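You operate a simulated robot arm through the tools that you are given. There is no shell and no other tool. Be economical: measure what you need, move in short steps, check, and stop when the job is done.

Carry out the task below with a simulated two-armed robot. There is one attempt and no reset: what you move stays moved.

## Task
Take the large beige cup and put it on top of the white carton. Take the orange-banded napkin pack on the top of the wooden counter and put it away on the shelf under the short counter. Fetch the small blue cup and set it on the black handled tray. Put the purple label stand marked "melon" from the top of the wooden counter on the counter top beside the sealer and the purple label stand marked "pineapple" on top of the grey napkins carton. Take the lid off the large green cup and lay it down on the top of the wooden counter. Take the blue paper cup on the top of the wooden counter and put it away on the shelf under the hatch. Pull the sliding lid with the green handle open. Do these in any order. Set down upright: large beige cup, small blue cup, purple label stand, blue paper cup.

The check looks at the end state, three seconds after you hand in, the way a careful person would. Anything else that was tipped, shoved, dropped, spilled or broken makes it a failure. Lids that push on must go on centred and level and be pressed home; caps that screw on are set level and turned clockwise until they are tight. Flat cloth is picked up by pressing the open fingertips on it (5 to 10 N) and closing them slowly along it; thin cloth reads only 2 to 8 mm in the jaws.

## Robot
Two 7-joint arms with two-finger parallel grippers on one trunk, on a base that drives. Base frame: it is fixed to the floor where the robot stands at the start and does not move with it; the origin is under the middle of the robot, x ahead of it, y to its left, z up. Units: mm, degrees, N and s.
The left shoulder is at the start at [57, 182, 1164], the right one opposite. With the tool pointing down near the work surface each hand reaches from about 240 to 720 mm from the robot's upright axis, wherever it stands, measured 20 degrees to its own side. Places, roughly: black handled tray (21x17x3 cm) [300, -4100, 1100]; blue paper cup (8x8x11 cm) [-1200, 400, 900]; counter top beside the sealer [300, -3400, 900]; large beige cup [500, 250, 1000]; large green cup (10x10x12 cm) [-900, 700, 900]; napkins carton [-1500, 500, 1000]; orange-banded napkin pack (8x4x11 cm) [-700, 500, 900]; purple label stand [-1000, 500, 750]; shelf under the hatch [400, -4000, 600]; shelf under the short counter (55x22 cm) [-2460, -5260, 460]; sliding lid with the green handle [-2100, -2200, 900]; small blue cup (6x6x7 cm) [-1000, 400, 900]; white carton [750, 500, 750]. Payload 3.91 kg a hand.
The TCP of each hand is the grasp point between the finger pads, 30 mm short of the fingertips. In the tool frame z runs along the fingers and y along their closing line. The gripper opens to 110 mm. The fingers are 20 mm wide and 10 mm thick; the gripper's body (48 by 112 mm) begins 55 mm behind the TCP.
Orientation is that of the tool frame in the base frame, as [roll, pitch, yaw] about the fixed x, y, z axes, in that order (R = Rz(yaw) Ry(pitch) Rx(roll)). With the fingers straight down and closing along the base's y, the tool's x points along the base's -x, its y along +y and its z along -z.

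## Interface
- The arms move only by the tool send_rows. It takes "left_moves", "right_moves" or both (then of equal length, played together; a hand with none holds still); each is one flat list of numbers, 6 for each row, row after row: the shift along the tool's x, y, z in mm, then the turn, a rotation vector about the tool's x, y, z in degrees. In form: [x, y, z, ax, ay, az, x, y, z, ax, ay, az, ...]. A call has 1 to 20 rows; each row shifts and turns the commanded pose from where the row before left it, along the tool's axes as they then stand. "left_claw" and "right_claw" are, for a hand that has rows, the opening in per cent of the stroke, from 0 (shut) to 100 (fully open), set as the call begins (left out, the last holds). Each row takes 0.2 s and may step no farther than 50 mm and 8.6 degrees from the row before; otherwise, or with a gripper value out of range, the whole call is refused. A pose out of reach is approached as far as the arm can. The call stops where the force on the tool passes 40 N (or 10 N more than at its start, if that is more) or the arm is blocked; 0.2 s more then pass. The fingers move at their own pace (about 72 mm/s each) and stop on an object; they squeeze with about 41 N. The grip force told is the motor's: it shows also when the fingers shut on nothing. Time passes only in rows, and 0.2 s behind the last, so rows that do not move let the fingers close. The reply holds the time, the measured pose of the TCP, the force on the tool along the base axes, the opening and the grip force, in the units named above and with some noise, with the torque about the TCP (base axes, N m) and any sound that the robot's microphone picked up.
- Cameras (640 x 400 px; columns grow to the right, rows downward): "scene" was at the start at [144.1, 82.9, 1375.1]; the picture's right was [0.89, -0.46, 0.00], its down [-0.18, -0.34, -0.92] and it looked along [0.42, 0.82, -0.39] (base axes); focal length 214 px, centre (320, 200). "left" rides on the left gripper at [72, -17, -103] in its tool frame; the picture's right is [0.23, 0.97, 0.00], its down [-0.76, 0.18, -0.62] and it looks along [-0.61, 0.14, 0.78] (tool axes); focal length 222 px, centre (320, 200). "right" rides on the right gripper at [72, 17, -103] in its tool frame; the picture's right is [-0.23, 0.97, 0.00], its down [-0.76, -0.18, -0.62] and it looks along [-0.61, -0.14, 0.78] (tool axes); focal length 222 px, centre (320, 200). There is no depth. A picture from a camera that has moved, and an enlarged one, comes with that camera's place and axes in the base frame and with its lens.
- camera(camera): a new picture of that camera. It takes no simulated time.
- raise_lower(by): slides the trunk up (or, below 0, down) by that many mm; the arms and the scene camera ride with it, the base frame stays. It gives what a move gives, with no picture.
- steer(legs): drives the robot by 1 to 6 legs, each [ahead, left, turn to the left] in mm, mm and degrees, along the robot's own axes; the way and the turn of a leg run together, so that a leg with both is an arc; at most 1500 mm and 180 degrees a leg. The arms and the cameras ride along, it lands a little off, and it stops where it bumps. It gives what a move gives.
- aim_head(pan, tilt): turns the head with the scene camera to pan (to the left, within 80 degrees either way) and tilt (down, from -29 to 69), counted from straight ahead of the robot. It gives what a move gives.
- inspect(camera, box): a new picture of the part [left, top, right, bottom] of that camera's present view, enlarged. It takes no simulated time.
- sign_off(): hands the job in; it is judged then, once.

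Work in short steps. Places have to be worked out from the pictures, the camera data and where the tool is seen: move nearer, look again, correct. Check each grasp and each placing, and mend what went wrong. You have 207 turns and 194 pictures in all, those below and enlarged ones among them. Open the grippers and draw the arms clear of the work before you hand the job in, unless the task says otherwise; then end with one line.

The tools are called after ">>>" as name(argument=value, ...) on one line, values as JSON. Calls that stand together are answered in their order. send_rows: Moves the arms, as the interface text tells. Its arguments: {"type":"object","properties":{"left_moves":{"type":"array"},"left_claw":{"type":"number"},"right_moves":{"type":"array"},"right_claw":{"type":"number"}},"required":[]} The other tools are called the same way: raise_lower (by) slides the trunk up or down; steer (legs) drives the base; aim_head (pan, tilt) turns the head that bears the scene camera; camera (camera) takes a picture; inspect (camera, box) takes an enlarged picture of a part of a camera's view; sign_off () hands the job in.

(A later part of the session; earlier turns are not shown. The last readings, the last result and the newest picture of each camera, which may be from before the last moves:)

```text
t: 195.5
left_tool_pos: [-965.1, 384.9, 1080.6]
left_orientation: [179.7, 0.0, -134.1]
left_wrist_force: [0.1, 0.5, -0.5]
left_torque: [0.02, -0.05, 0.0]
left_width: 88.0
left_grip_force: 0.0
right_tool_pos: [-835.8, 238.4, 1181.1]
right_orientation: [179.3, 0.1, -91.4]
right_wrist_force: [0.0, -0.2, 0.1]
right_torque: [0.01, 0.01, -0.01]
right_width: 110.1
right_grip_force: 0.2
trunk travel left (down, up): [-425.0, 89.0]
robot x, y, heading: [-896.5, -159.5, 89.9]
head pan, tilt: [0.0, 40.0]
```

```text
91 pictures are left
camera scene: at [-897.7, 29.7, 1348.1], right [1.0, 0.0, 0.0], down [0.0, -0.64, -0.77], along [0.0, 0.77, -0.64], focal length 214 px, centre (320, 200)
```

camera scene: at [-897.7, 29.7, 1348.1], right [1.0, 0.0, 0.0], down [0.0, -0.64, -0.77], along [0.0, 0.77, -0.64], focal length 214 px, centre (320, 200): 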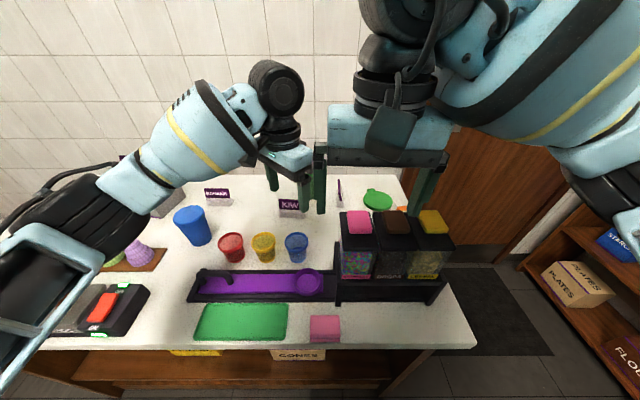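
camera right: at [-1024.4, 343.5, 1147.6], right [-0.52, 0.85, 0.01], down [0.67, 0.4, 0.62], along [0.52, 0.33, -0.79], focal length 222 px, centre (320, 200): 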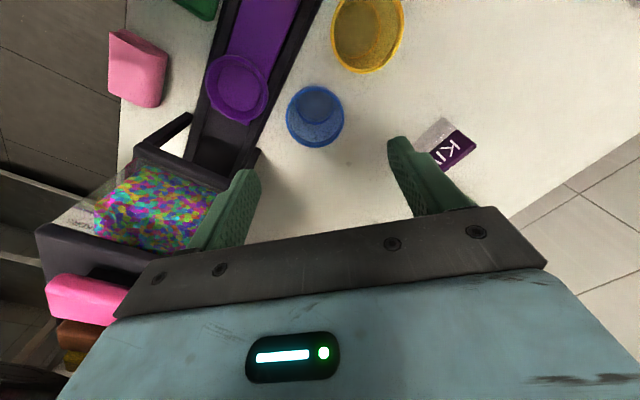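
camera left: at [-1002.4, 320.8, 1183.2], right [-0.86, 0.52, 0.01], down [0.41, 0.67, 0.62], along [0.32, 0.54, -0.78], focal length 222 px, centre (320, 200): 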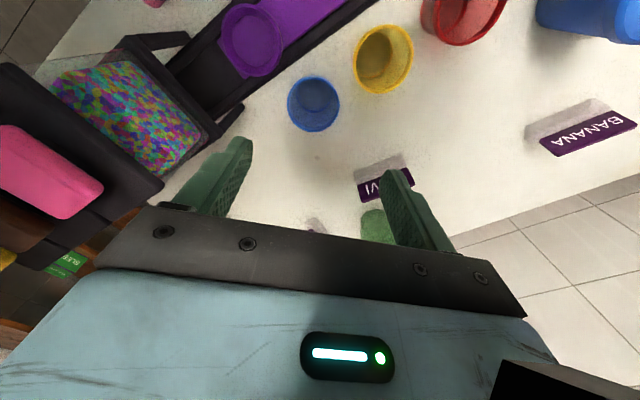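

Rim centre ≈(−960,380,920), 58 mm. I correct 7 mm and descend to grip below the rim.

>>> send_rows(left_moves=[0, -7, 45, 0, 0, 0, 0, 0, 45, 0, 0, 0, 0, 0, 45, 0, 0, 0, 0, 0, 38, 0, 0, 0, 0, 0, 0, 0, 0, 0])

>>> camera(camera="left")

>>> camera(camera="scene")

```text
t: 196.7
left_tool_pos: [-961.0, 378.6, 905.9]
left_orientation: [179.7, 0.0, -134.2]
left_wrist_force: [0.1, 0.7, -0.9]
left_torque: [0.0, -0.01, -0.04]
left_width: 87.9
left_grip_force: 0.0
right_tool_pos: [-834.6, 238.6, 1181.8]
right_orientation: [179.2, 0.3, -91.3]
right_wrist_force: [0.5, 0.4, -0.4]
right_torque: [-0.03, 0.0, -0.01]
right_width: 110.2
right_grip_force: 0.0
trunk travel left (down, up): [-425.0, 89.0]
robot x, y, heading: [-897.0, -158.3, 90.1]
head pan, tilt: [0.0, 40.0]
```

```text
90 pictures are left
camera left: at [-999.1, 313.3, 1009.8], right [-0.86, 0.52, 0.01], down [0.41, 0.67, 0.62], along [0.32, 0.54, -0.78], focal length 222 px, centre (320, 200)
```

left: 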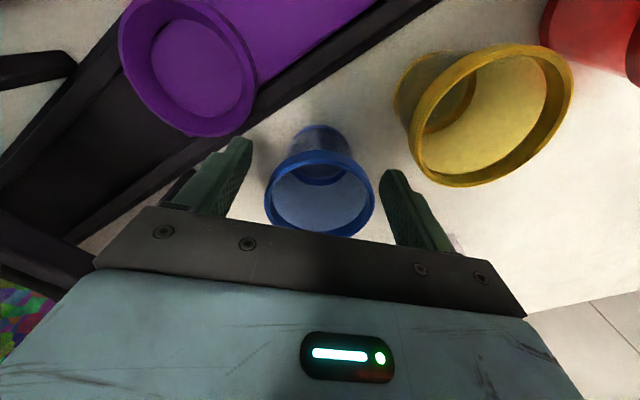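

```text
89 pictures are left
camera scene: at [-897.8, 28.9, 1348.3], right [1.0, 0.0, 0.0], down [0.0, -0.64, -0.77], along [0.0, 0.77, -0.64], focal length 214 px, centre (320, 200)
```

scene: 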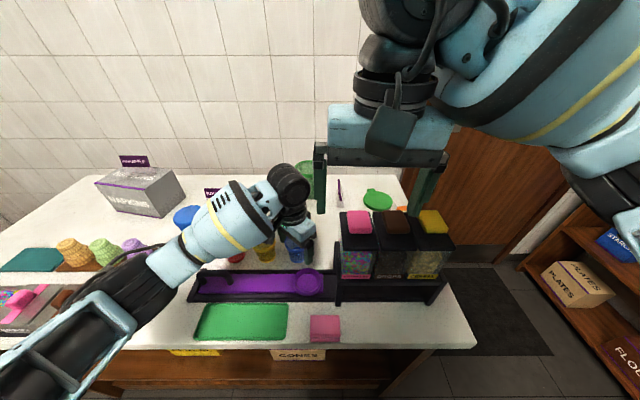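

The cup is between the fingers. Close and lift.

>>> send_rows(left_moves=[0, 0, 0, 0, 0, 0, 0, 0, 0, 0, 0, 0, 0, 0, 0, 0, 0, 0], left_claw=20)

>>> send_rows(left_moves=[0, 0, -15, 0, 0, 0, 0, 0, -40, 0, 0, 0, 0, 0, -45, 0, 0, 0, 0, 0, -45, 0, 0, 0, 0, 0, -45, 0, 0, 0, 0, 0, -45, 0, 0, 0, 0, 0, -30, 0, 0, 0])

>>> camera(camera="left")

```text
t: 197.5
left_tool_pos: [-960.8, 378.6, 906.6]
left_orientation: [179.7, 0.0, -134.2]
left_wrist_force: [-0.6, -0.7, -0.6]
left_torque: [-0.01, 0.0, -0.03]
left_width: 57.5
left_grip_force: 40.8
right_tool_pos: [-835.3, 239.0, 1181.7]
right_orientation: [179.2, 0.2, -91.3]
right_wrist_force: [-0.3, 0.5, 0.2]
right_torque: [0.02, -0.01, -0.03]
right_width: 109.9
right_grip_force: 0.1
trunk travel left (down, up): [-425.0, 89.0]
robot x, y, heading: [-894.4, -159.7, 89.9]
head pan, tilt: [0.0, 40.0]
```

```text
t: 199.1
left_tool_pos: [-958.7, 375.9, 1171.1]
left_orientation: [179.8, 0.0, -134.1]
left_wrist_force: [0.0, -1.1, -0.4]
left_torque: [-0.01, 0.04, -0.01]
left_width: 57.5
left_grip_force: 40.9
right_tool_pos: [-836.1, 237.2, 1180.0]
right_orientation: [179.3, 0.3, -91.3]
right_wrist_force: [0.6, 0.5, -0.7]
right_torque: [-0.02, 0.02, 0.02]
right_width: 109.7
right_grip_force: 0.1
trunk travel left (down, up): [-425.0, 89.0]
robot x, y, heading: [-897.5, -157.2, 89.9]
head pan, tilt: [0.0, 40.0]
```

```text
88 pictures are left
camera left: at [-995.8, 311.7, 1274.6], right [-0.86, 0.52, 0.01], down [0.41, 0.67, 0.62], along [0.32, 0.54, -0.78], focal length 222 px, centre (320, 200)
```

left: 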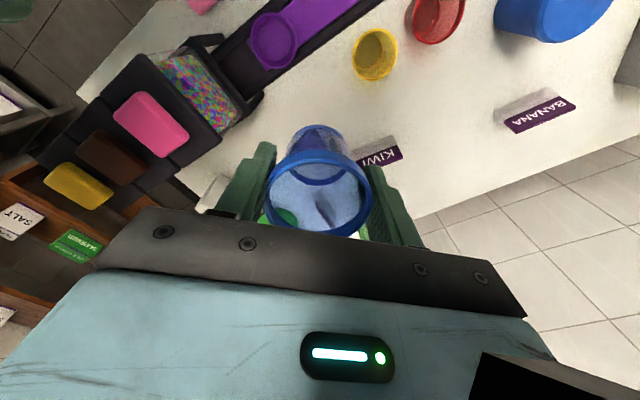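

Small blue cup held. I retract it, and at the same time turn the right hand to point forward with the camera on top.

>>> send_rows(left_moves=[34, -16.4, 0, 0, 0, 0, 34, -16.4, 0, 0, 0, 0, 34, -16.4, 0, 0, 0, 0, 34, -16.4, 0, 0, 0, 0, 34, -16.4, 0, 0, 0, 0, 0, 0, 0, 0, 0, 0, 0, 0, 0, 0, 0, 0, 0, 0, 0, 0, 0, 0, 0, 0, 0, 0, 0, 0, 0, 0, 0, 0, 0, 0, 0, 0, 0, 0, 0, 0, 0, 0, 0, 0, 0, 0, 0, 0, 0, 0, 0, 0, 0, 0, 0, 0, 0, 0, 0, 0, 0, 0, 0, 0, 0, 0, 0, 0, 0, 0, 0, 0, 0, 0, 0, 0], right_moves=[0, 0, 0, 0, 0, 0, 0, 0, 0, 0, 0, 0, 0, 0, 0, 0, 0, 0, 0, 0, 0, -5.8, 0, 5.8, 0, 0, 0, -5.8, 0, 5.8, 0, 0, 0, -5.8, 0, 5.8, 0, 0, 0, -5.8, 0, 5.8, 0, 0, 0, -5.8, 0, 5.8, 0, 0, 0, -5.8, 0, 5.8, 0, 0, 0, -5.8, 0, 5.8, 0, 0, 0, -5.8, 0, 5.8, 0, 0, 0, -5.8, 0, 5.8, 0, 0, 0, -5.8, 0, 5.8, 0, 0, 0, -5.8, 0, 5.8, 0, 0, 0, -5.8, 0, 5.8, 0, 0, 0, -5.8, 0, 5.8, 0, 0, 0, -5.8, 0, 5.8])

>>> send_rows(right_moves=[0, 0, 0, -5.8, 0, 5.8, 0, 0, 0, -5.8, 0, 5.8, 0, 0, 0, -5.8, 0, 5.8, 0, 0, 0, -5.8, 0, 5.8, 0, 0, 0, -5.8, 0, 5.8, 0, 0, 0, -5.8, 0, 5.8, 0, 0, 0, -5.8, 0, 5.8, 0, 0, 0, -5.5, 0, 5.5, 0, 0, 0, 0, 0, 0])

>>> camera(camera="scene")

```text
t: 202.7
left_tool_pos: [-1019.0, 199.2, 1172.4]
left_orientation: [179.7, 0.0, -134.2]
left_wrist_force: [-0.2, -0.2, 0.1]
left_torque: [0.01, 0.01, 0.01]
left_width: 57.4
left_grip_force: 41.4
right_tool_pos: [-843.4, 268.1, 1192.4]
right_orientation: [113.5, -45.9, -156.7]
right_wrist_force: [0.9, -0.3, -0.6]
right_torque: [-0.02, 0.0, -0.02]
right_width: 110.1
right_grip_force: 0.1
right hand out of reach, approached as far as the arm can: row 15, 16, 17
trunk travel left (down, up): [-425.0, 89.0]
robot x, y, heading: [-899.2, -161.6, 90.1]
head pan, tilt: [0.0, 40.0]
```

```text
t: 204.7
left_tool_pos: [-1017.2, 199.6, 1171.6]
left_orientation: [179.8, 0.0, -134.2]
left_wrist_force: [0.9, 0.1, -0.1]
left_torque: [-0.02, -0.01, 0.0]
left_width: 57.2
left_grip_force: 40.9
right_tool_pos: [-853.2, 288.3, 1198.0]
right_orientation: [-74.0, -89.2, -17.6]
right_wrist_force: [0.0, -1.0, -0.4]
right_torque: [0.02, -0.02, 0.01]
right_width: 110.4
right_grip_force: 0.1
right hand out of reach, approached as far as the arm can: row 1, 2, 3
trunk travel left (down, up): [-425.0, 89.0]
robot x, y, heading: [-898.0, -158.7, 89.7]
head pan, tilt: [0.0, 40.0]
```

```text
87 pictures are left
camera scene: at [-897.1, 29.9, 1348.1], right [1.0, 0.0, 0.0], down [0.0, -0.64, -0.77], along [0.0, 0.77, -0.64], focal length 214 px, centre (320, 200)
```

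scene: 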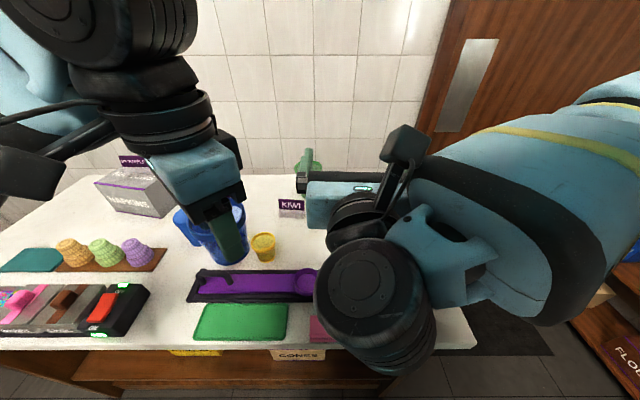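

The right hand points forward, camera up. I slide the base left to line it up with the blue paper cup, tilt 15° down, and look.

>>> steer(legs=[[0, 395, 0]])

>>> send_rows(right_moves=[-40, 0, 0, 0, -7.5, 0, -40, 0, 0, 0, -7.5, 0, -40, 0, -10, 0, 0, 0, -20, 0, -6, 0, 0, 0, 0, 0, 0, 0, 0, 0])

>>> camera(camera="right")

>>> camera(camera="scene")

```text
t: 208.7
left_tool_pos: [-1413.1, 199.4, 1172.5]
left_orientation: [179.8, 0.0, -134.1]
left_wrist_force: [0.7, 0.0, -0.3]
left_torque: [-0.03, 0.01, -0.01]
left_width: 57.5
left_grip_force: 40.8
right_tool_pos: [-1248.9, 286.1, 1198.6]
right_orientation: [-70.4, -89.2, -21.0]
right_wrist_force: [-0.2, 0.5, 0.2]
right_torque: [0.02, -0.03, -0.01]
right_width: 110.1
right_grip_force: 0.0
trunk travel left (down, up): [-425.0, 89.0]
robot x, y, heading: [-1290.2, -157.7, 90.0]
head pan, tilt: [0.0, 40.0]
```

```text
t: 209.9
left_tool_pos: [-1412.3, 198.7, 1171.7]
left_orientation: [179.6, 0.0, -134.1]
left_wrist_force: [-0.3, -0.1, 0.0]
left_torque: [-0.03, 0.02, 0.03]
left_width: 57.5
left_grip_force: 40.9
right_tool_pos: [-1248.6, 251.8, 1065.1]
right_orientation: [-177.0, -75.2, 85.7]
right_wrist_force: [-0.2, 0.1, 0.7]
right_torque: [-0.01, 0.0, -0.02]
right_width: 109.9
right_grip_force: 0.1
trunk travel left (down, up): [-425.0, 89.0]
robot x, y, heading: [-1292.2, -156.9, 89.9]
head pan, tilt: [0.0, 40.0]
```

```text
86 pictures are left
camera right: at [-1232.8, 168.6, 1161.0], right [0.97, -0.08, -0.23], down [-0.2, -0.79, -0.58], along [-0.14, 0.61, -0.78], focal length 222 px, centre (320, 200)
```

right: 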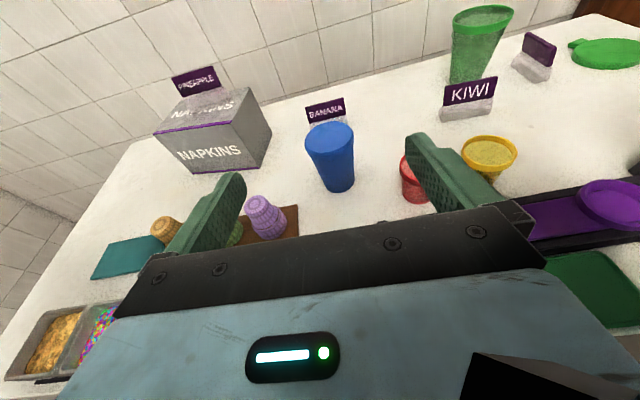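

```text
85 pictures are left
camera scene: at [-1291.8, 29.8, 1348.2], right [1.0, 0.0, 0.0], down [0.0, -0.64, -0.77], along [0.0, 0.77, -0.64], focal length 214 px, centre (320, 200)
```

scene: 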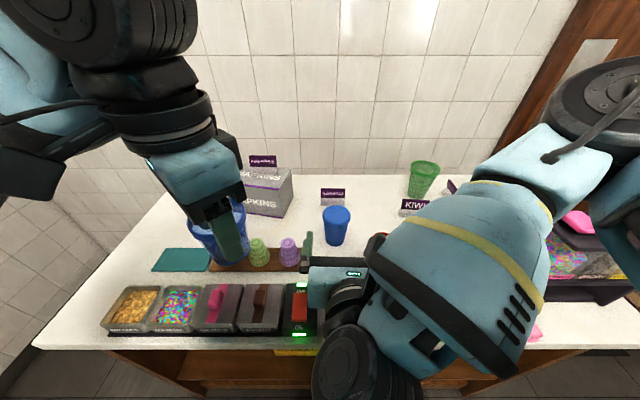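

Aligned in x (cup −1247). I lower to z≈930 and advance around the cup.

>>> send_rows(right_moves=[-43.5, 1, 11.7, 0, 0, 0, -43.5, 0, 11.7, 0, 0, 0, -43.5, 0, 11.7, 0, 0, 0, 9.5, 0, 35.4, 0, 0, 0, 9.5, 0, 35.4, 0, 0, 0, 9.5, 0, 35.4, 0, 0, 0, 9.5, 0, 35.4, 0, 0, 0, 0, 0, 0, 0, 0, 0])

>>> camera(camera="right")

```text
t: 211.7
left_tool_pos: [-1411.9, 198.1, 1172.5]
left_orientation: [179.8, 0.0, -134.1]
left_wrist_force: [-0.4, 0.3, 0.3]
left_torque: [0.0, 0.0, -0.01]
left_width: 57.2
left_grip_force: 40.8
right_tool_pos: [-1247.2, 400.0, 928.8]
right_orientation: [-177.0, -75.3, 85.9]
right_wrist_force: [0.2, 0.6, -0.5]
right_torque: [0.0, -0.02, 0.02]
right_width: 110.2
right_grip_force: 0.0
trunk travel left (down, up): [-425.0, 89.0]
robot x, y, heading: [-1297.6, -157.8, 90.0]
head pan, tilt: [0.0, 40.0]
```

```text
84 pictures are left
camera right: at [-1231.4, 316.8, 1025.5], right [0.97, -0.08, -0.23], down [-0.2, -0.79, -0.58], along [-0.14, 0.61, -0.78], focal length 222 px, centre (320, 200)
```

right: 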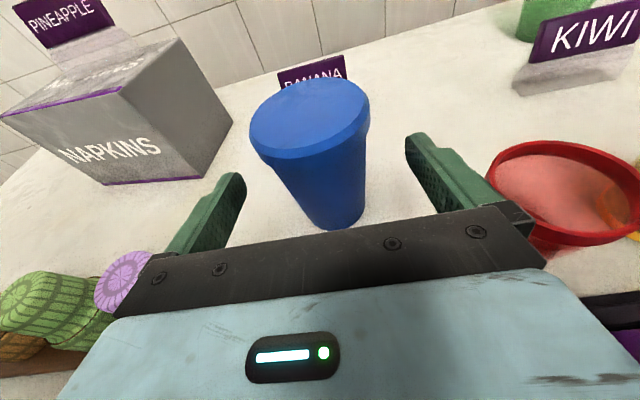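

Well centred. Advance 30 mm more and close.

>>> send_rows(right_moves=[3.9, 0, 14.5, 0, 0, 0, 3.9, 0, 14.5, 0, 0, 0, 0, 0, 0, 0, 0, 0])

>>> send_rows(right_moves=[0, 0, 0, 0, 0, 0, 0, 0, 0, 0, 0, 0, 0, 0, 0, 0, 0, 0], right_claw=40)

>>> send_rows(right_moves=[14.5, 0, -3.9, 0, 0, 0, 30, 0, -8, 0, 0, 0, 43.5, 0, -11.7, 0, 0, 0, 43.5, 0, -11.7, 0, 0, 0])

>>> camera(camera="right")

```text
t: 212.5
left_tool_pos: [-1413.5, 197.7, 1172.8]
left_orientation: [179.7, 0.0, -134.2]
left_wrist_force: [-0.9, 0.1, 0.4]
left_torque: [0.03, 0.0, 0.02]
left_width: 57.3
left_grip_force: 41.3
right_tool_pos: [-1246.6, 429.3, 928.8]
right_orientation: [-177.2, -75.4, 85.8]
right_wrist_force: [0.3, -0.1, 0.2]
right_torque: [-0.01, -0.03, -0.02]
right_width: 110.2
right_grip_force: 0.1
trunk travel left (down, up): [-425.0, 89.0]
robot x, y, heading: [-1292.9, -158.2, 89.9]
head pan, tilt: [0.0, 40.0]
```

```text
t: 213.3
left_tool_pos: [-1413.2, 197.9, 1172.0]
left_orientation: [179.8, 0.0, -134.0]
left_wrist_force: [-0.1, -0.8, 0.0]
left_torque: [0.0, -0.03, 0.0]
left_width: 57.5
left_grip_force: 41.4
right_tool_pos: [-1245.9, 429.2, 929.0]
right_orientation: [-177.0, -75.3, 85.8]
right_wrist_force: [-0.3, 1.1, 1.7]
right_torque: [0.06, -0.01, 0.04]
right_width: 69.4
right_grip_force: 40.8
trunk travel left (down, up): [-425.0, 89.0]
robot x, y, heading: [-1291.6, -155.5, 89.9]
head pan, tilt: [0.0, 40.0]
```

```text
t: 214.3
left_tool_pos: [-1413.2, 198.4, 1172.1]
left_orientation: [179.7, -0.1, -134.1]
left_wrist_force: [0.3, -0.6, -0.4]
left_torque: [0.01, 0.03, 0.01]
left_width: 57.4
left_grip_force: 41.1
right_tool_pos: [-1244.2, 428.1, 1066.2]
right_orientation: [-177.0, -75.3, 85.8]
right_wrist_force: [0.5, 0.1, -2.4]
right_torque: [-0.03, 0.02, 0.02]
right_width: 69.5
right_grip_force: 41.0
trunk travel left (down, up): [-425.0, 89.0]
robot x, y, heading: [-1292.0, -155.4, 89.9]
head pan, tilt: [0.0, 40.0]
```

```text
83 pictures are left
camera right: at [-1228.3, 345.1, 1162.8], right [0.97, -0.08, -0.23], down [-0.2, -0.79, -0.57], along [-0.14, 0.6, -0.78], focal length 222 px, centre (320, 200)
```

right: 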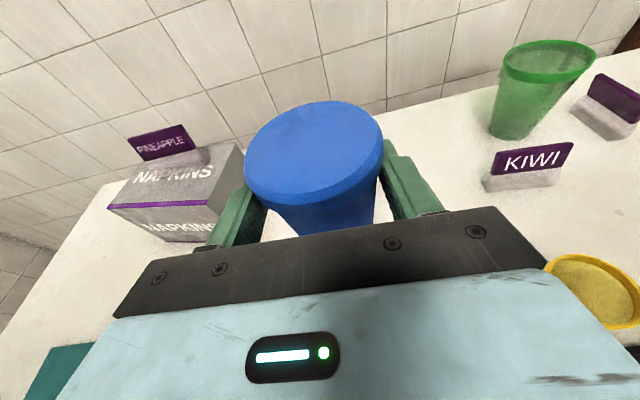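

Blue paper cup held upright. I retract/raise it and drive toward the hatch area, turning to face −y.

>>> send_rows(right_moves=[14.4, 0, -42.7, 0, 0, 0, 14.4, 0, -42.7, 0, 0, 0, 14.4, 0, -42.7, 0, 0, 0, 14.4, 0, -42.7, 0, 0, 0])

>>> steer(legs=[[-200, 0, 0], [0, -900, 0], [0, 0, -180], [1200, 0, 0]])

>>> aim_head(pan=0, tilt=15)

>>> camera(camera="scene")

```text
t: 215.3
left_tool_pos: [-1412.7, 197.2, 1172.2]
left_orientation: [179.5, 0.0, -134.2]
left_wrist_force: [0.9, -0.8, -0.5]
left_torque: [0.02, -0.02, 0.02]
left_width: 57.5
left_grip_force: 41.1
right_tool_pos: [-1248.7, 275.3, 1164.9]
right_orientation: [-177.4, -75.2, 86.1]
right_wrist_force: [0.5, -1.2, -2.3]
right_torque: [-0.02, -0.01, 0.01]
right_width: 69.7
right_grip_force: 41.3
trunk travel left (down, up): [-425.0, 89.0]
robot x, y, heading: [-1297.0, -160.7, 89.9]
head pan, tilt: [0.0, 40.0]
```

```text
t: 237.9
left_tool_pos: [-341.5, -1918.1, 1171.8]
left_orientation: [179.7, 0.1, 43.2]
left_wrist_force: [-0.2, -0.6, -0.1]
left_torque: [-0.02, 0.0, 0.02]
left_width: 57.5
left_grip_force: 41.5
right_tool_pos: [-509.4, -1990.2, 1164.4]
right_orientation: [-177.1, -75.2, -96.8]
right_wrist_force: [0.1, 0.4, -1.5]
right_torque: [0.05, 0.04, 0.03]
right_width: 68.9
right_grip_force: 40.8
trunk travel left (down, up): [-425.0, 89.0]
robot x, y, heading: [-444.4, -1556.3, -92.6]
head pan, tilt: [0.0, 40.0]
```

```text
t: 238.8
left_tool_pos: [-341.5, -1919.6, 1170.0]
left_orientation: [179.7, 0.0, 43.2]
left_wrist_force: [-0.3, -0.4, -0.1]
left_torque: [0.02, 0.01, 0.03]
left_width: 57.2
left_grip_force: 40.8
right_tool_pos: [-510.1, -1989.8, 1164.1]
right_orientation: [-177.0, -75.2, -96.8]
right_wrist_force: [-0.3, 0.1, -1.8]
right_torque: [0.02, -0.02, 0.0]
right_width: 68.8
right_grip_force: 41.1
trunk travel left (down, up): [-425.0, 89.0]
robot x, y, heading: [-447.5, -1557.7, -92.7]
head pan, tilt: [0.0, 15.0]
```

```text
82 pictures are left
camera scene: at [-454.2, -1751.2, 1387.7], right [-1.0, 0.05, 0.0], down [0.01, 0.26, -0.97], along [-0.05, -0.96, -0.26], focal length 214 px, centre (320, 200)
```

scene: 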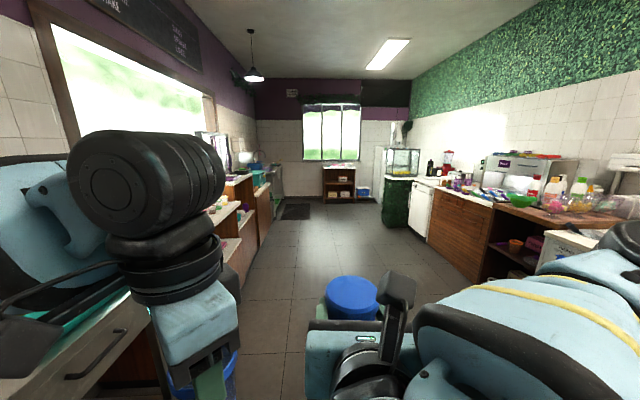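

Path ahead is clear. I drive further along toward the hatch.

>>> steer(legs=[[100, 0, 2.6], [1500, 0, 0], [450, 0, 0]])

>>> aim_head(pan=60, tilt=25)

>>> camera(camera="scene")

```text
t: 249.3
left_tool_pos: [-379.8, -3971.2, 1172.7]
left_orientation: [179.8, 0.1, 44.1]
left_wrist_force: [-0.2, 0.2, -0.7]
left_torque: [-0.01, -0.01, -0.01]
left_width: 57.1
left_grip_force: 40.9
right_tool_pos: [-546.3, -4044.8, 1164.7]
right_orientation: [-177.1, -75.2, -95.9]
right_wrist_force: [0.8, -0.7, -2.6]
right_torque: [0.01, 0.02, 0.0]
right_width: 68.8
right_grip_force: 41.5
trunk travel left (down, up): [-425.0, 89.0]
robot x, y, heading: [-488.9, -3613.1, -91.6]
head pan, tilt: [0.0, 15.0]
```

```text
t: 250.6
left_tool_pos: [-379.9, -3970.5, 1171.7]
left_orientation: [179.7, 0.1, 44.2]
left_wrist_force: [0.8, 0.2, -0.2]
left_torque: [0.0, -0.01, -0.01]
left_width: 57.2
left_grip_force: 41.4
right_tool_pos: [-545.9, -4045.2, 1164.9]
right_orientation: [-177.1, -75.2, -95.8]
right_wrist_force: [0.2, 0.5, -2.7]
right_torque: [0.06, 0.0, 0.0]
right_width: 68.3
right_grip_force: 40.9
trunk travel left (down, up): [-425.0, 89.0]
robot x, y, heading: [-489.3, -3610.6, -91.6]
head pan, tilt: [60.0, 25.0]
```

```text
81 pictures are left
camera scene: at [-414.2, -3760.5, 1371.5], right [-0.53, -0.85, 0.0], down [-0.36, 0.22, -0.91], along [0.77, -0.48, -0.42], focal length 214 px, centre (320, 200)
```

scene: 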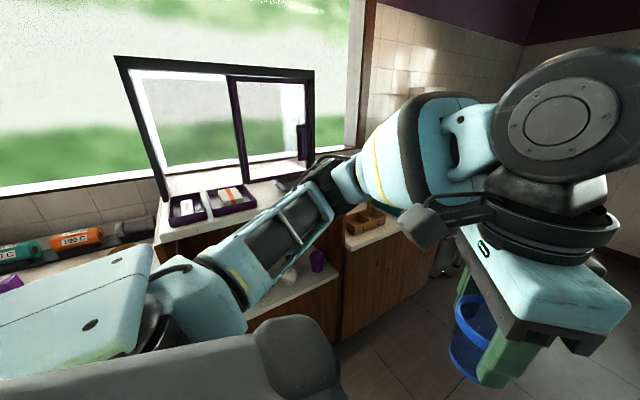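

The hatch is on the left (+x side). I turn to face it.

>>> steer(legs=[[150, 0, 91.6]])

>>> aim_head(pan=0, tilt=30)

>>> camera(camera="scene")

```text
t: 254.9
left_tool_pos: [-41.8, -3587.0, 1173.1]
left_orientation: [179.8, 0.0, 135.9]
left_wrist_force: [-0.1, 0.8, -0.8]
left_torque: [-0.01, 0.0, 0.01]
left_width: 55.6
left_grip_force: 40.6
right_tool_pos: [37.5, -3751.5, 1165.3]
right_orientation: [-177.1, -75.3, -4.1]
right_wrist_force: [0.4, -0.6, -2.9]
right_torque: [0.0, 0.03, 0.05]
right_width: 68.3
right_grip_force: 40.9
trunk travel left (down, up): [-425.0, 89.0]
robot x, y, heading: [-397.2, -3704.6, 0.1]
head pan, tilt: [60.0, 25.0]
```

```text
t: 256.2
left_tool_pos: [-41.3, -3586.2, 1171.9]
left_orientation: [179.7, 0.0, 136.0]
left_wrist_force: [-0.7, -0.2, -0.6]
left_torque: [0.02, -0.01, 0.0]
left_width: 55.0
left_grip_force: 41.0
right_tool_pos: [38.3, -3751.8, 1164.9]
right_orientation: [-177.0, -75.2, -4.0]
right_wrist_force: [-0.7, -0.3, -3.3]
right_torque: [0.0, 0.03, -0.03]
right_width: 68.2
right_grip_force: 40.9
trunk travel left (down, up): [-425.0, 89.0]
robot x, y, heading: [-395.9, -3706.8, -0.1]
head pan, tilt: [0.0, 30.0]
```

```text
80 pictures are left
camera scene: at [-204.9, -3706.2, 1363.5], right [0.0, -1.0, 0.0], down [-0.5, 0.0, -0.87], along [0.87, 0.0, -0.5], focal length 214 px, centre (320, 200)
```

scene: 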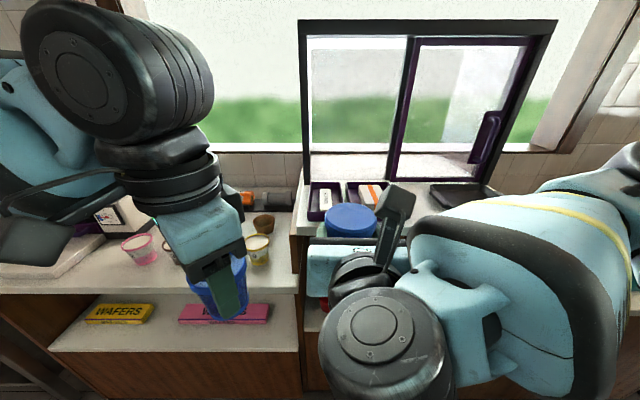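

Widths shrank slightly; I check both grips with the wrist cameras.

>>> camera(camera="left")

>>> camera(camera="right")

```text
79 pictures are left
camera left: at [-105.9, -3548.9, 1275.7], right [0.52, 0.86, 0.01], down [0.67, -0.41, 0.62], along [0.54, -0.32, -0.78], focal length 222 px, centre (320, 200)
```

left: 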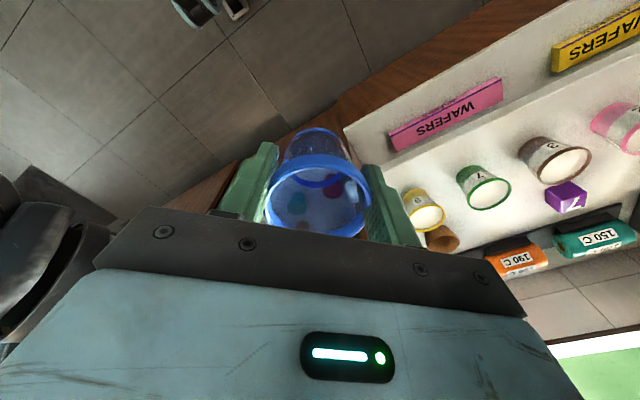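

```text
78 pictures are left
camera right: at [-43.8, -3768.6, 1260.9], right [-0.08, -0.97, -0.23], down [-0.79, 0.2, -0.58], along [0.6, 0.14, -0.78], focal length 222 px, centre (320, 200)
```

right: 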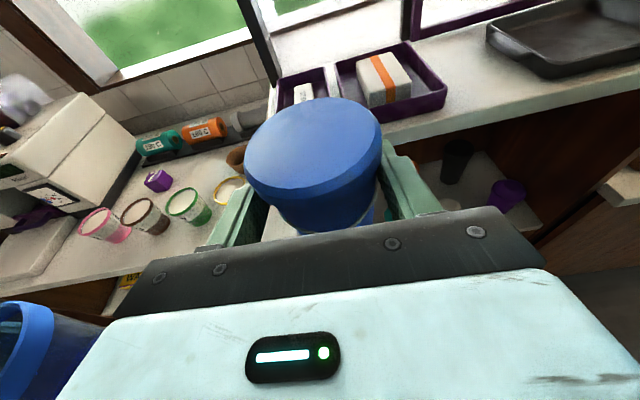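

Grips look fine. The black tray is near (260,−4080), shelf with cups below. I slide right to face it and look.

>>> steer(legs=[[0, -430, 0], [90, 0, 0]])

>>> camera(camera="scene")

>>> camera(camera="left")

```text
t: 261.2
left_tool_pos: [48.5, -4013.8, 1171.4]
left_orientation: [179.6, 0.0, 136.0]
left_wrist_force: [0.8, 0.1, 0.5]
left_torque: [-0.02, 0.01, -0.02]
left_width: 54.5
left_grip_force: 40.7
right_tool_pos: [128.9, -4176.9, 1164.2]
right_orientation: [-177.1, -75.2, -3.9]
right_wrist_force: [-0.2, 0.0, -2.4]
right_torque: [0.01, 0.03, 0.02]
right_width: 68.5
right_grip_force: 40.8
trunk travel left (down, up): [-425.0, 89.0]
robot x, y, heading: [-305.7, -4134.0, 0.0]
head pan, tilt: [0.0, 30.0]
```

```text
77 pictures are left
camera scene: at [-114.9, -4132.8, 1363.5], right [0.0, -1.0, 0.0], down [-0.5, 0.0, -0.87], along [0.87, 0.0, -0.5], focal length 214 px, centre (320, 200)
```

scene: 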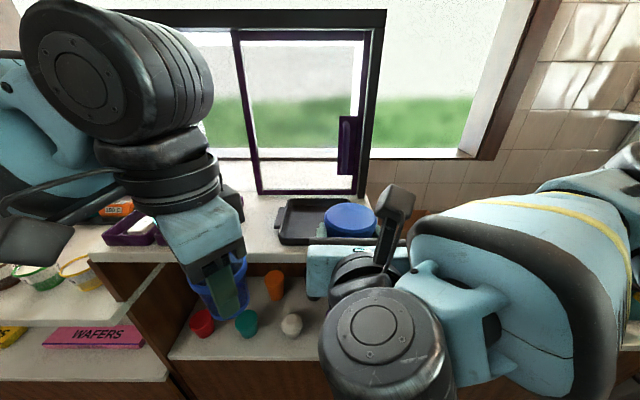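

```text
76 pictures are left
camera left: at [-16.6, -3975.0, 1275.7], right [0.51, 0.86, 0.01], down [0.67, -0.4, 0.62], along [0.54, -0.32, -0.78], focal length 222 px, centre (320, 200)
```

left: 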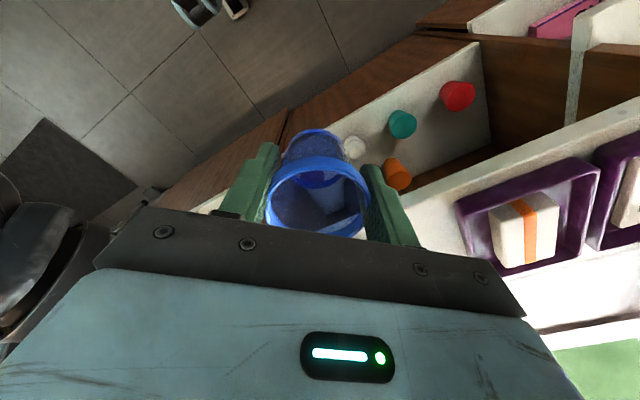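

The tray centre is ≈(290,−4160), rim z≈1090–1110. I pull the right hand back a bit, then carry the small cup over the left half of the tray.

>>> send_rows(right_moves=[-8.6, 0, -32.2, 0, 0, 0, -8.6, 0, -32.2, 0, 0, 0, -5, 0, -18, 0, 0, 0, 0, 0, 0, 0, 0, 0, 0, 0, 0, 0, 0, 0, 0, 0, 0, 0, 0, 0, 0, 0, 0, 0, 0, 0, 0, 0, 0, 0, 0, 0, 0, 0, 0, 0, 0, 0], left_moves=[0, 0, -20, 0, 0, 0, 0, 0, -22, 0, 0, 0, 0, 0, 0, 0, 0, 0, -40.1, 15.3, 0, 0, 0, 0, -40.1, 15.3, 0, 0, 0, 0, -40.1, 15.3, 0, 0, 0, 0, -40.1, 15.3, 0, 0, 0, 0, -40.1, 15.3, 0, 0, 0, 0, -40.1, 15.3, 0, 0, 0, 0])

>>> camera(camera="scene")

>>> camera(camera="left")

```text
t: 262.1
left_tool_pos: [60.9, -4018.0, 1215.7]
left_orientation: [179.8, 0.0, 136.2]
left_wrist_force: [0.1, 0.5, 0.5]
left_torque: [0.01, -0.02, 0.01]
left_width: 54.2
left_grip_force: 40.7
right_tool_pos: [83.1, -4198.8, 1143.7]
right_orientation: [167.6, -74.4, 1.7]
right_wrist_force: [0.9, -0.7, -2.0]
right_torque: [0.01, 0.03, -0.02]
right_width: 68.3
right_grip_force: 40.8
right hand out of reach, approached as far as the arm can: row 2, 3
trunk travel left (down, up): [-425.0, 89.0]
robot x, y, heading: [-307.8, -4132.4, 0.6]
head pan, tilt: [0.0, 30.0]
stopped in row 4 (right hand): the arm was blocked; the commanded pose is now the measured one
```

```text
75 pictures are left
camera scene: at [-114.8, -4133.5, 1363.5], right [0.0, -1.0, 0.0], down [-0.5, 0.0, -0.87], along [0.87, 0.0, -0.5], focal length 214 px, centre (320, 200)
```

scene: 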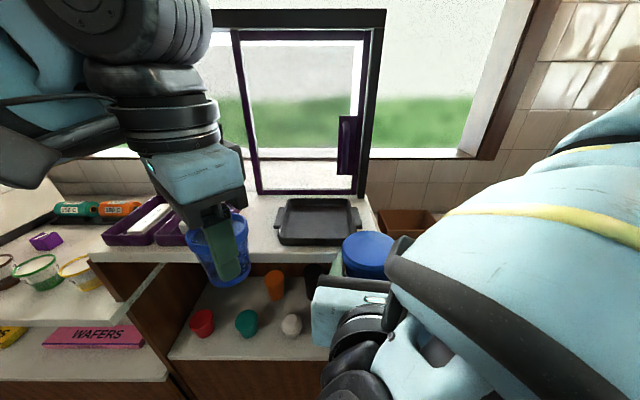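

```text
74 pictures are left
camera left: at [-4.5, -3980.8, 1318.5], right [0.51, 0.86, 0.01], down [0.67, -0.4, 0.62], along [0.54, -0.31, -0.78], focal length 222 px, centre (320, 200)
```

left: 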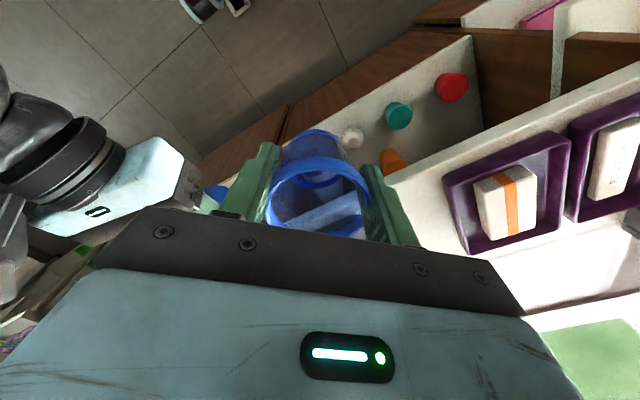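

Better triangulation puts the tray at x 244–420, centre ≈(335,−4129), rim z≈1050. I carry the small cup there.

>>> send_rows(left_moves=[-36, 14.1, 0, 0, 0, 0, -36, 14.1, 0, 0, 0, 0, -36, 14.1, 0, 0, 0, 0, -36, 14.1, 0, 0, 0, 0, -36, 14.1, 0, 0, 0, 0, -36, 14.1, 0, 0, 0, 0, -36, 14.1, 0, 0, 0, 0, 0, 0, 0, 0, 0, 0])

>>> camera(camera="scene")

>>> camera(camera="left")

```text
t: 264.1
left_tool_pos: [311.3, -4084.1, 1209.8]
left_orientation: [-179.1, 0.3, 139.2]
left_wrist_force: [0.3, 0.1, -0.4]
left_torque: [0.02, -0.01, -0.01]
left_width: 53.5
left_grip_force: 41.3
left hand out of reach, approached as far as the arm can: row 7
right_tool_pos: [83.1, -4199.4, 1145.0]
right_orientation: [167.8, -74.3, 1.5]
right_wrist_force: [-0.1, -0.7, -2.1]
right_torque: [0.0, 0.03, -0.01]
right_width: 67.9
right_grip_force: 40.4
trunk travel left (down, up): [-425.0, 89.0]
robot x, y, heading: [-308.1, -4135.0, 0.4]
head pan, tilt: [0.0, 30.0]
stopped in row 8 (left hand): the arm was blocked; the commanded pose is now the measured one
```

```text
73 pictures are left
camera scene: at [-115.7, -4134.3, 1363.7], right [0.0, -1.0, 0.0], down [-0.5, 0.0, -0.87], along [0.87, 0.0, -0.5], focal length 214 px, centre (320, 200)
```

scene: 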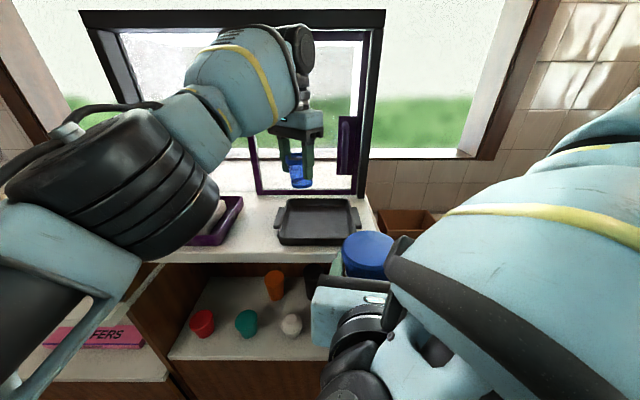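

```text
72 pictures are left
camera left: at [246.1, -4048.5, 1312.8], right [0.46, 0.89, -0.02], down [0.7, -0.35, 0.62], along [0.55, -0.3, -0.78], focal length 222 px, centre (320, 200)
```

left: 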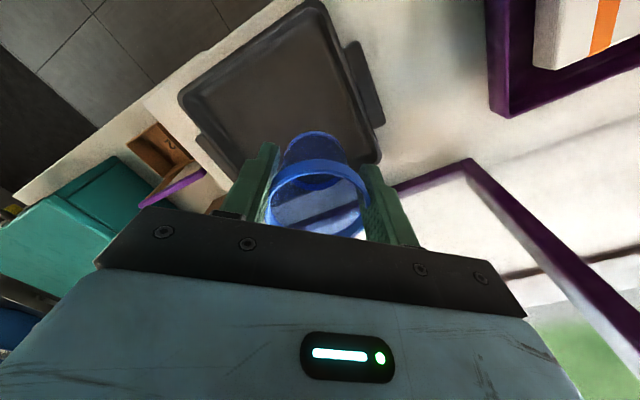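

The left arm reached its limit. I drive 60 mm closer, then shift the cup to the tray middle (318,−4125).

>>> steer(legs=[[60, 0, 0]])

>>> send_rows(left_moves=[6.6, -33, 0, 0, 0, 0, 6.6, -33, 0, 0, 0, 0, 0, 0, 30, 0, 0, 0, 0, 0, 0, 0, 0, 0])

>>> camera(camera="left")

>>> inspect(camera="scene", box=[240, 110, 400, 270])

```text
t: 265.1
left_tool_pos: [371.9, -4082.7, 1209.1]
left_orientation: [-179.1, 0.4, 139.4]
left_wrist_force: [-0.1, -0.7, 0.2]
left_torque: [0.0, 0.02, -0.02]
left_width: 53.6
left_grip_force: 41.2
right_tool_pos: [142.8, -4196.8, 1145.1]
right_orientation: [167.5, -74.4, 1.8]
right_wrist_force: [0.5, 0.0, -3.0]
right_torque: [0.0, 0.03, 0.02]
right_width: 68.1
right_grip_force: 40.9
trunk travel left (down, up): [-425.0, 89.0]
robot x, y, heading: [-248.7, -4133.4, 0.5]
head pan, tilt: [0.0, 30.0]
```

```text
t: 266.1
left_tool_pos: [319.2, -4124.2, 1182.1]
left_orientation: [-179.1, 0.3, 139.4]
left_wrist_force: [-0.3, -0.4, -0.1]
left_torque: [0.02, 0.01, -0.02]
left_width: 53.5
left_grip_force: 40.9
right_tool_pos: [142.1, -4197.6, 1146.3]
right_orientation: [167.5, -74.4, 1.9]
right_wrist_force: [-0.6, 0.8, -1.8]
right_torque: [-0.02, 0.04, 0.03]
right_width: 68.3
right_grip_force: 41.4
trunk travel left (down, up): [-425.0, 89.0]
robot x, y, heading: [-247.9, -4132.8, 0.4]
head pan, tilt: [0.0, 30.0]
```

```text
71 pictures are left
camera left: at [253.7, -4089.7, 1284.8], right [0.46, 0.89, -0.02], down [0.7, -0.35, 0.62], along [0.55, -0.3, -0.78], focal length 222 px, centre (320, 200)
```

left: 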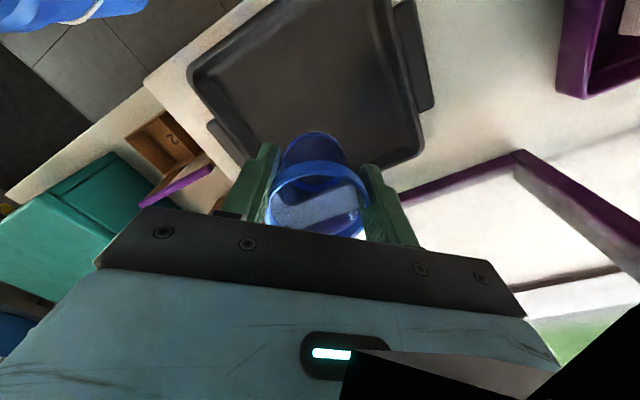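

```text
2.50 times, centred on (320, 190) of scene
camera zoom: at [-56.4, -4132.5, 1363.7], right [0.0, -1.0, 0.0], down [-0.5, 0.0, -0.87], along [0.87, 0.0, -0.5], focal length 536 px, centre (320, 225)
```

zoom: 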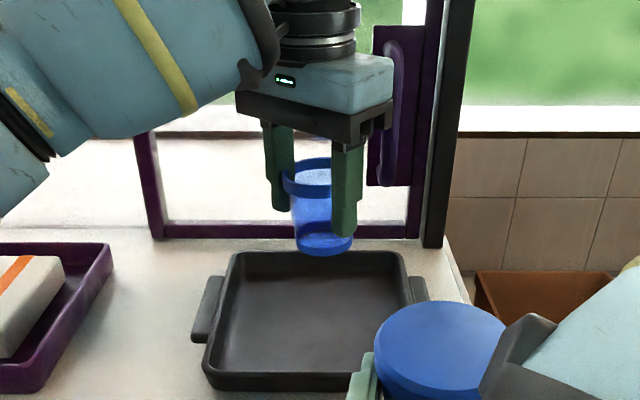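

Cup is over the tray's middle. Lower toward contact.

>>> send_rows(left_moves=[0, 0, 35, 0, 0, 0, 0, 0, 33, 0, 0, 0, 0, 0, 0, 0, 0, 0])

>>> inspect(camera="scene", box=[260, 150, 380, 270])

```text
t: 266.9
left_tool_pos: [317.5, -4125.1, 1111.5]
left_orientation: [-179.1, 0.3, 139.4]
left_wrist_force: [0.7, 0.6, 3.6]
left_torque: [0.08, -0.07, 0.01]
left_width: 53.1
left_grip_force: 41.4
right_tool_pos: [143.5, -4196.2, 1144.3]
right_orientation: [167.5, -74.5, 2.1]
right_wrist_force: [0.2, 0.1, -2.8]
right_torque: [-0.02, 0.03, 0.01]
right_width: 68.1
right_grip_force: 41.1
trunk travel left (down, up): [-425.0, 89.0]
robot x, y, heading: [-246.4, -4135.7, 0.3]
head pan, tilt: [0.0, 30.0]
```

```text
3.33 times, centred on (320, 210) of scene
camera zoom: at [-55.9, -4132.0, 1363.7], right [0.0, -1.0, 0.0], down [-0.5, 0.0, -0.87], along [0.87, 0.0, -0.5], focal length 715 px, centre (320, 167)
```

zoom: 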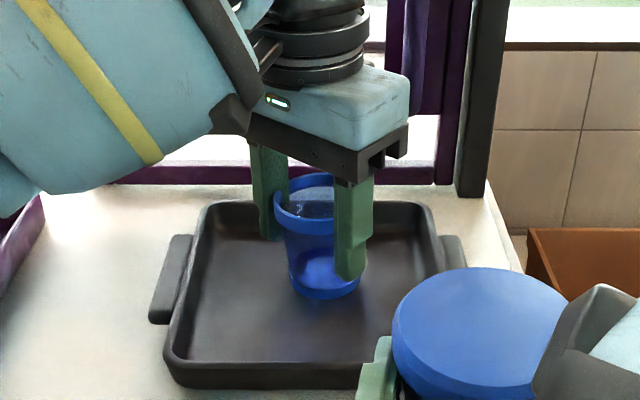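

Force 3.6 N suggests contact; one small step to confirm.

>>> send_rows(left_moves=[0, 0, 2, 0, 0, 0, 0, 0, 0, 0, 0, 0])

```text
t: 267.5
left_tool_pos: [317.8, -4125.0, 1109.4]
left_orientation: [-179.0, 0.4, 139.4]
left_wrist_force: [1.8, 1.0, 14.2]
left_torque: [0.14, -0.37, 0.0]
left_width: 53.2
left_grip_force: 40.6
right_tool_pos: [141.6, -4197.1, 1145.6]
right_orientation: [167.5, -74.4, 1.9]
right_wrist_force: [0.2, 0.0, -1.7]
right_torque: [0.05, 0.03, 0.0]
right_width: 68.4
right_grip_force: 41.2
trunk travel left (down, up): [-425.0, 89.0]
robot x, y, heading: [-249.3, -4131.5, 0.2]
head pan, tilt: [0.0, 30.0]
```

Contact confirmed. Ease up, open partially, rise straight up.

>>> send_rows(left_moves=[0, 0, -2, 0, 0, 0, 0, 0, 0, 0, 0, 0])

>>> send_rows(left_moves=[0, 0, 0, 0, 0, 0, 0, 0, 0, 0, 0, 0], left_claw=80)

>>> send_rows(left_moves=[0, 0, -20, 0, 0, 0, 0, 0, -40, 0, 0, 0, 0, 0, -40, 0, 0, 0, 0, 0, -5, 0, 0, 0, 36, -14.1, 0, 0, 0, 0, 36, -14.1, 0, 0, 0, 0, 36, -14.1, 0, 0, 0, 0, 36, -14.1, 0, 0, 0, 0, 36, -14.1, 0, 0, 0, 0, 36, -14.1, 0, 0, 0, 0, 30, -10, 0, 0, 0, 0])

>>> camera(camera="scene")

```text
t: 268.1
left_tool_pos: [317.5, -4124.6, 1111.8]
left_orientation: [-179.0, 0.2, 139.3]
left_wrist_force: [-0.5, 0.4, 5.0]
left_torque: [0.1, -0.06, 0.01]
left_width: 53.3
left_grip_force: 40.9
right_tool_pos: [142.6, -4195.8, 1144.3]
right_orientation: [167.5, -74.4, 1.9]
right_wrist_force: [-0.7, -0.1, -2.0]
right_torque: [0.06, 0.05, 0.01]
right_width: 67.9
right_grip_force: 40.8
trunk travel left (down, up): [-425.0, 89.0]
robot x, y, heading: [-248.6, -4133.4, 0.4]
head pan, tilt: [0.0, 30.0]
```

```text
t: 268.7
left_tool_pos: [317.9, -4126.1, 1111.4]
left_orientation: [-179.1, 0.3, 139.2]
left_wrist_force: [-0.6, 0.4, 0.2]
left_torque: [0.0, -0.03, -0.02]
left_width: 88.0
left_grip_force: 0.0
right_tool_pos: [143.3, -4196.8, 1144.0]
right_orientation: [167.5, -74.5, 1.9]
right_wrist_force: [0.1, -0.2, -2.3]
right_torque: [0.03, 0.05, 0.03]
right_width: 68.4
right_grip_force: 40.8
trunk travel left (down, up): [-425.0, 89.0]
robot x, y, heading: [-247.2, -4134.7, 0.4]
head pan, tilt: [0.0, 30.0]
```

```text
t: 271.1
left_tool_pos: [69.2, -4034.4, 1218.4]
left_orientation: [-179.0, 0.3, 139.5]
left_wrist_force: [0.1, 0.2, 0.2]
left_torque: [0.04, 0.0, 0.01]
left_width: 87.9
left_grip_force: 0.1
right_tool_pos: [142.8, -4197.3, 1145.1]
right_orientation: [167.4, -74.4, 2.0]
right_wrist_force: [-1.1, -0.2, -2.2]
right_torque: [0.01, 0.04, 0.0]
right_width: 68.1
right_grip_force: 41.1
trunk travel left (down, up): [-425.0, 89.0]
robot x, y, heading: [-249.7, -4136.5, 0.3]
head pan, tilt: [0.0, 30.0]
```

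```text
68 pictures are left
camera scene: at [-56.1, -4131.6, 1363.6], right [0.0, -1.0, 0.0], down [-0.5, 0.0, -0.87], along [0.87, 0.0, -0.5], focal length 214 px, centre (320, 200)
```

scene: 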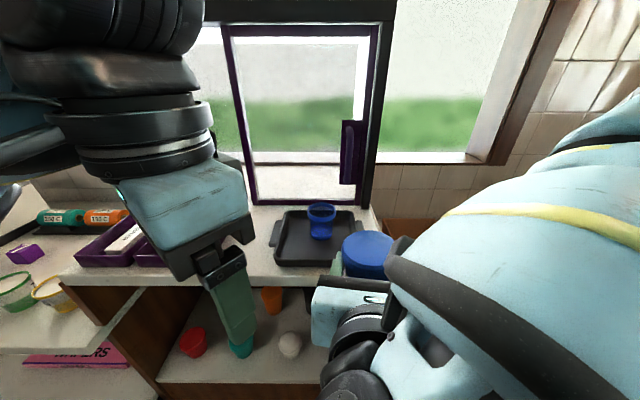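

Small blue cup stands on the tray. Now the shelf: I back off, lower the trunk 300 mm, and square up the right hand (spot chosen ≈(265,−4128,600)).

>>> steer(legs=[[-230, 0, -0.4]])

>>> raise_lower(by=-300)

>>> send_rows(right_moves=[0, 0, 0, 5.3, 0, 0, 0, 0, 0, 5.3, 0, 0, 0, 0, 0, 0, 0, 0])

>>> camera(camera="right")

>>> camera(camera="scene")

```text
t: 272.8
left_tool_pos: [-159.2, -4036.8, 1217.0]
left_orientation: [-179.0, 0.3, 139.0]
left_wrist_force: [0.2, 0.1, 0.4]
left_torque: [-0.02, -0.02, 0.0]
left_width: 88.2
left_grip_force: 0.1
right_tool_pos: [-87.6, -4199.7, 1144.6]
right_orientation: [167.5, -74.4, 1.6]
right_wrist_force: [-0.3, 0.0, -2.0]
right_torque: [0.01, 0.05, -0.01]
right_width: 68.3
right_grip_force: 40.8
trunk travel left (down, up): [-425.0, 89.0]
robot x, y, heading: [-474.7, -4133.4, 0.0]
head pan, tilt: [0.0, 30.0]
```

```text
t: 274.4
left_tool_pos: [-155.7, -4037.4, 1071.4]
left_orientation: [-178.7, -0.2, 139.0]
left_wrist_force: [-0.1, -0.2, 0.7]
left_torque: [0.0, -0.03, 0.0]
left_width: 88.1
left_grip_force: 0.1
right_tool_pos: [-58.8, -4231.0, 977.3]
right_orientation: [151.5, -73.1, 10.0]
right_wrist_force: [0.6, 0.2, -2.2]
right_torque: [0.03, 0.06, 0.02]
right_width: 68.1
right_grip_force: 41.1
trunk travel left (down, up): [-282.0, 232.0]
robot x, y, heading: [-473.9, -4130.8, -0.1]
head pan, tilt: [0.0, 30.0]
stopped: the arm was blocked; the commanded pose is now the measured one
```

```text
t: 275.1
left_tool_pos: [-157.1, -4038.9, 1072.9]
left_orientation: [-178.6, -0.2, 139.0]
left_wrist_force: [0.2, 0.4, 0.6]
left_torque: [-0.01, 0.02, -0.02]
left_width: 88.2
left_grip_force: 0.1
right_tool_pos: [-47.7, -4216.1, 979.4]
right_orientation: [162.5, -73.4, 9.9]
right_wrist_force: [0.3, -0.7, -3.3]
right_torque: [0.02, 0.06, 0.02]
right_width: 68.0
right_grip_force: 40.5
right hand out of reach, approached as far as the arm can: row 1, 2
trunk travel left (down, up): [-282.0, 232.0]
robot x, y, heading: [-479.6, -4137.0, 0.2]
head pan, tilt: [0.0, 30.0]
```

```text
67 pictures are left
camera right: at [-128.6, -4215.9, 1079.7], right [-0.18, -0.97, -0.13], down [-0.79, 0.23, -0.57], along [0.59, 0.0, -0.81], focal length 222 px, centre (320, 200)
```

right: 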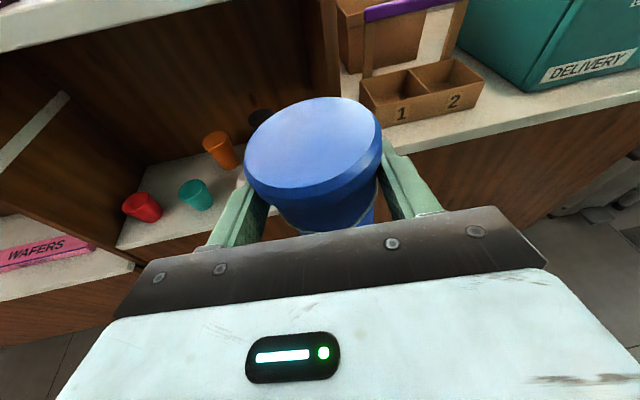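

```text
66 pictures are left
camera scene: at [-236.5, -4133.5, 1211.1], right [0.0, -1.0, 0.0], down [-0.5, 0.0, -0.87], along [0.87, 0.0, -0.5], focal length 214 px, centre (320, 200)
```

scene: 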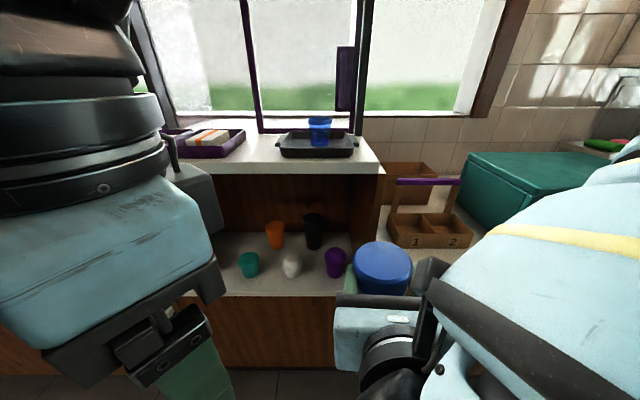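

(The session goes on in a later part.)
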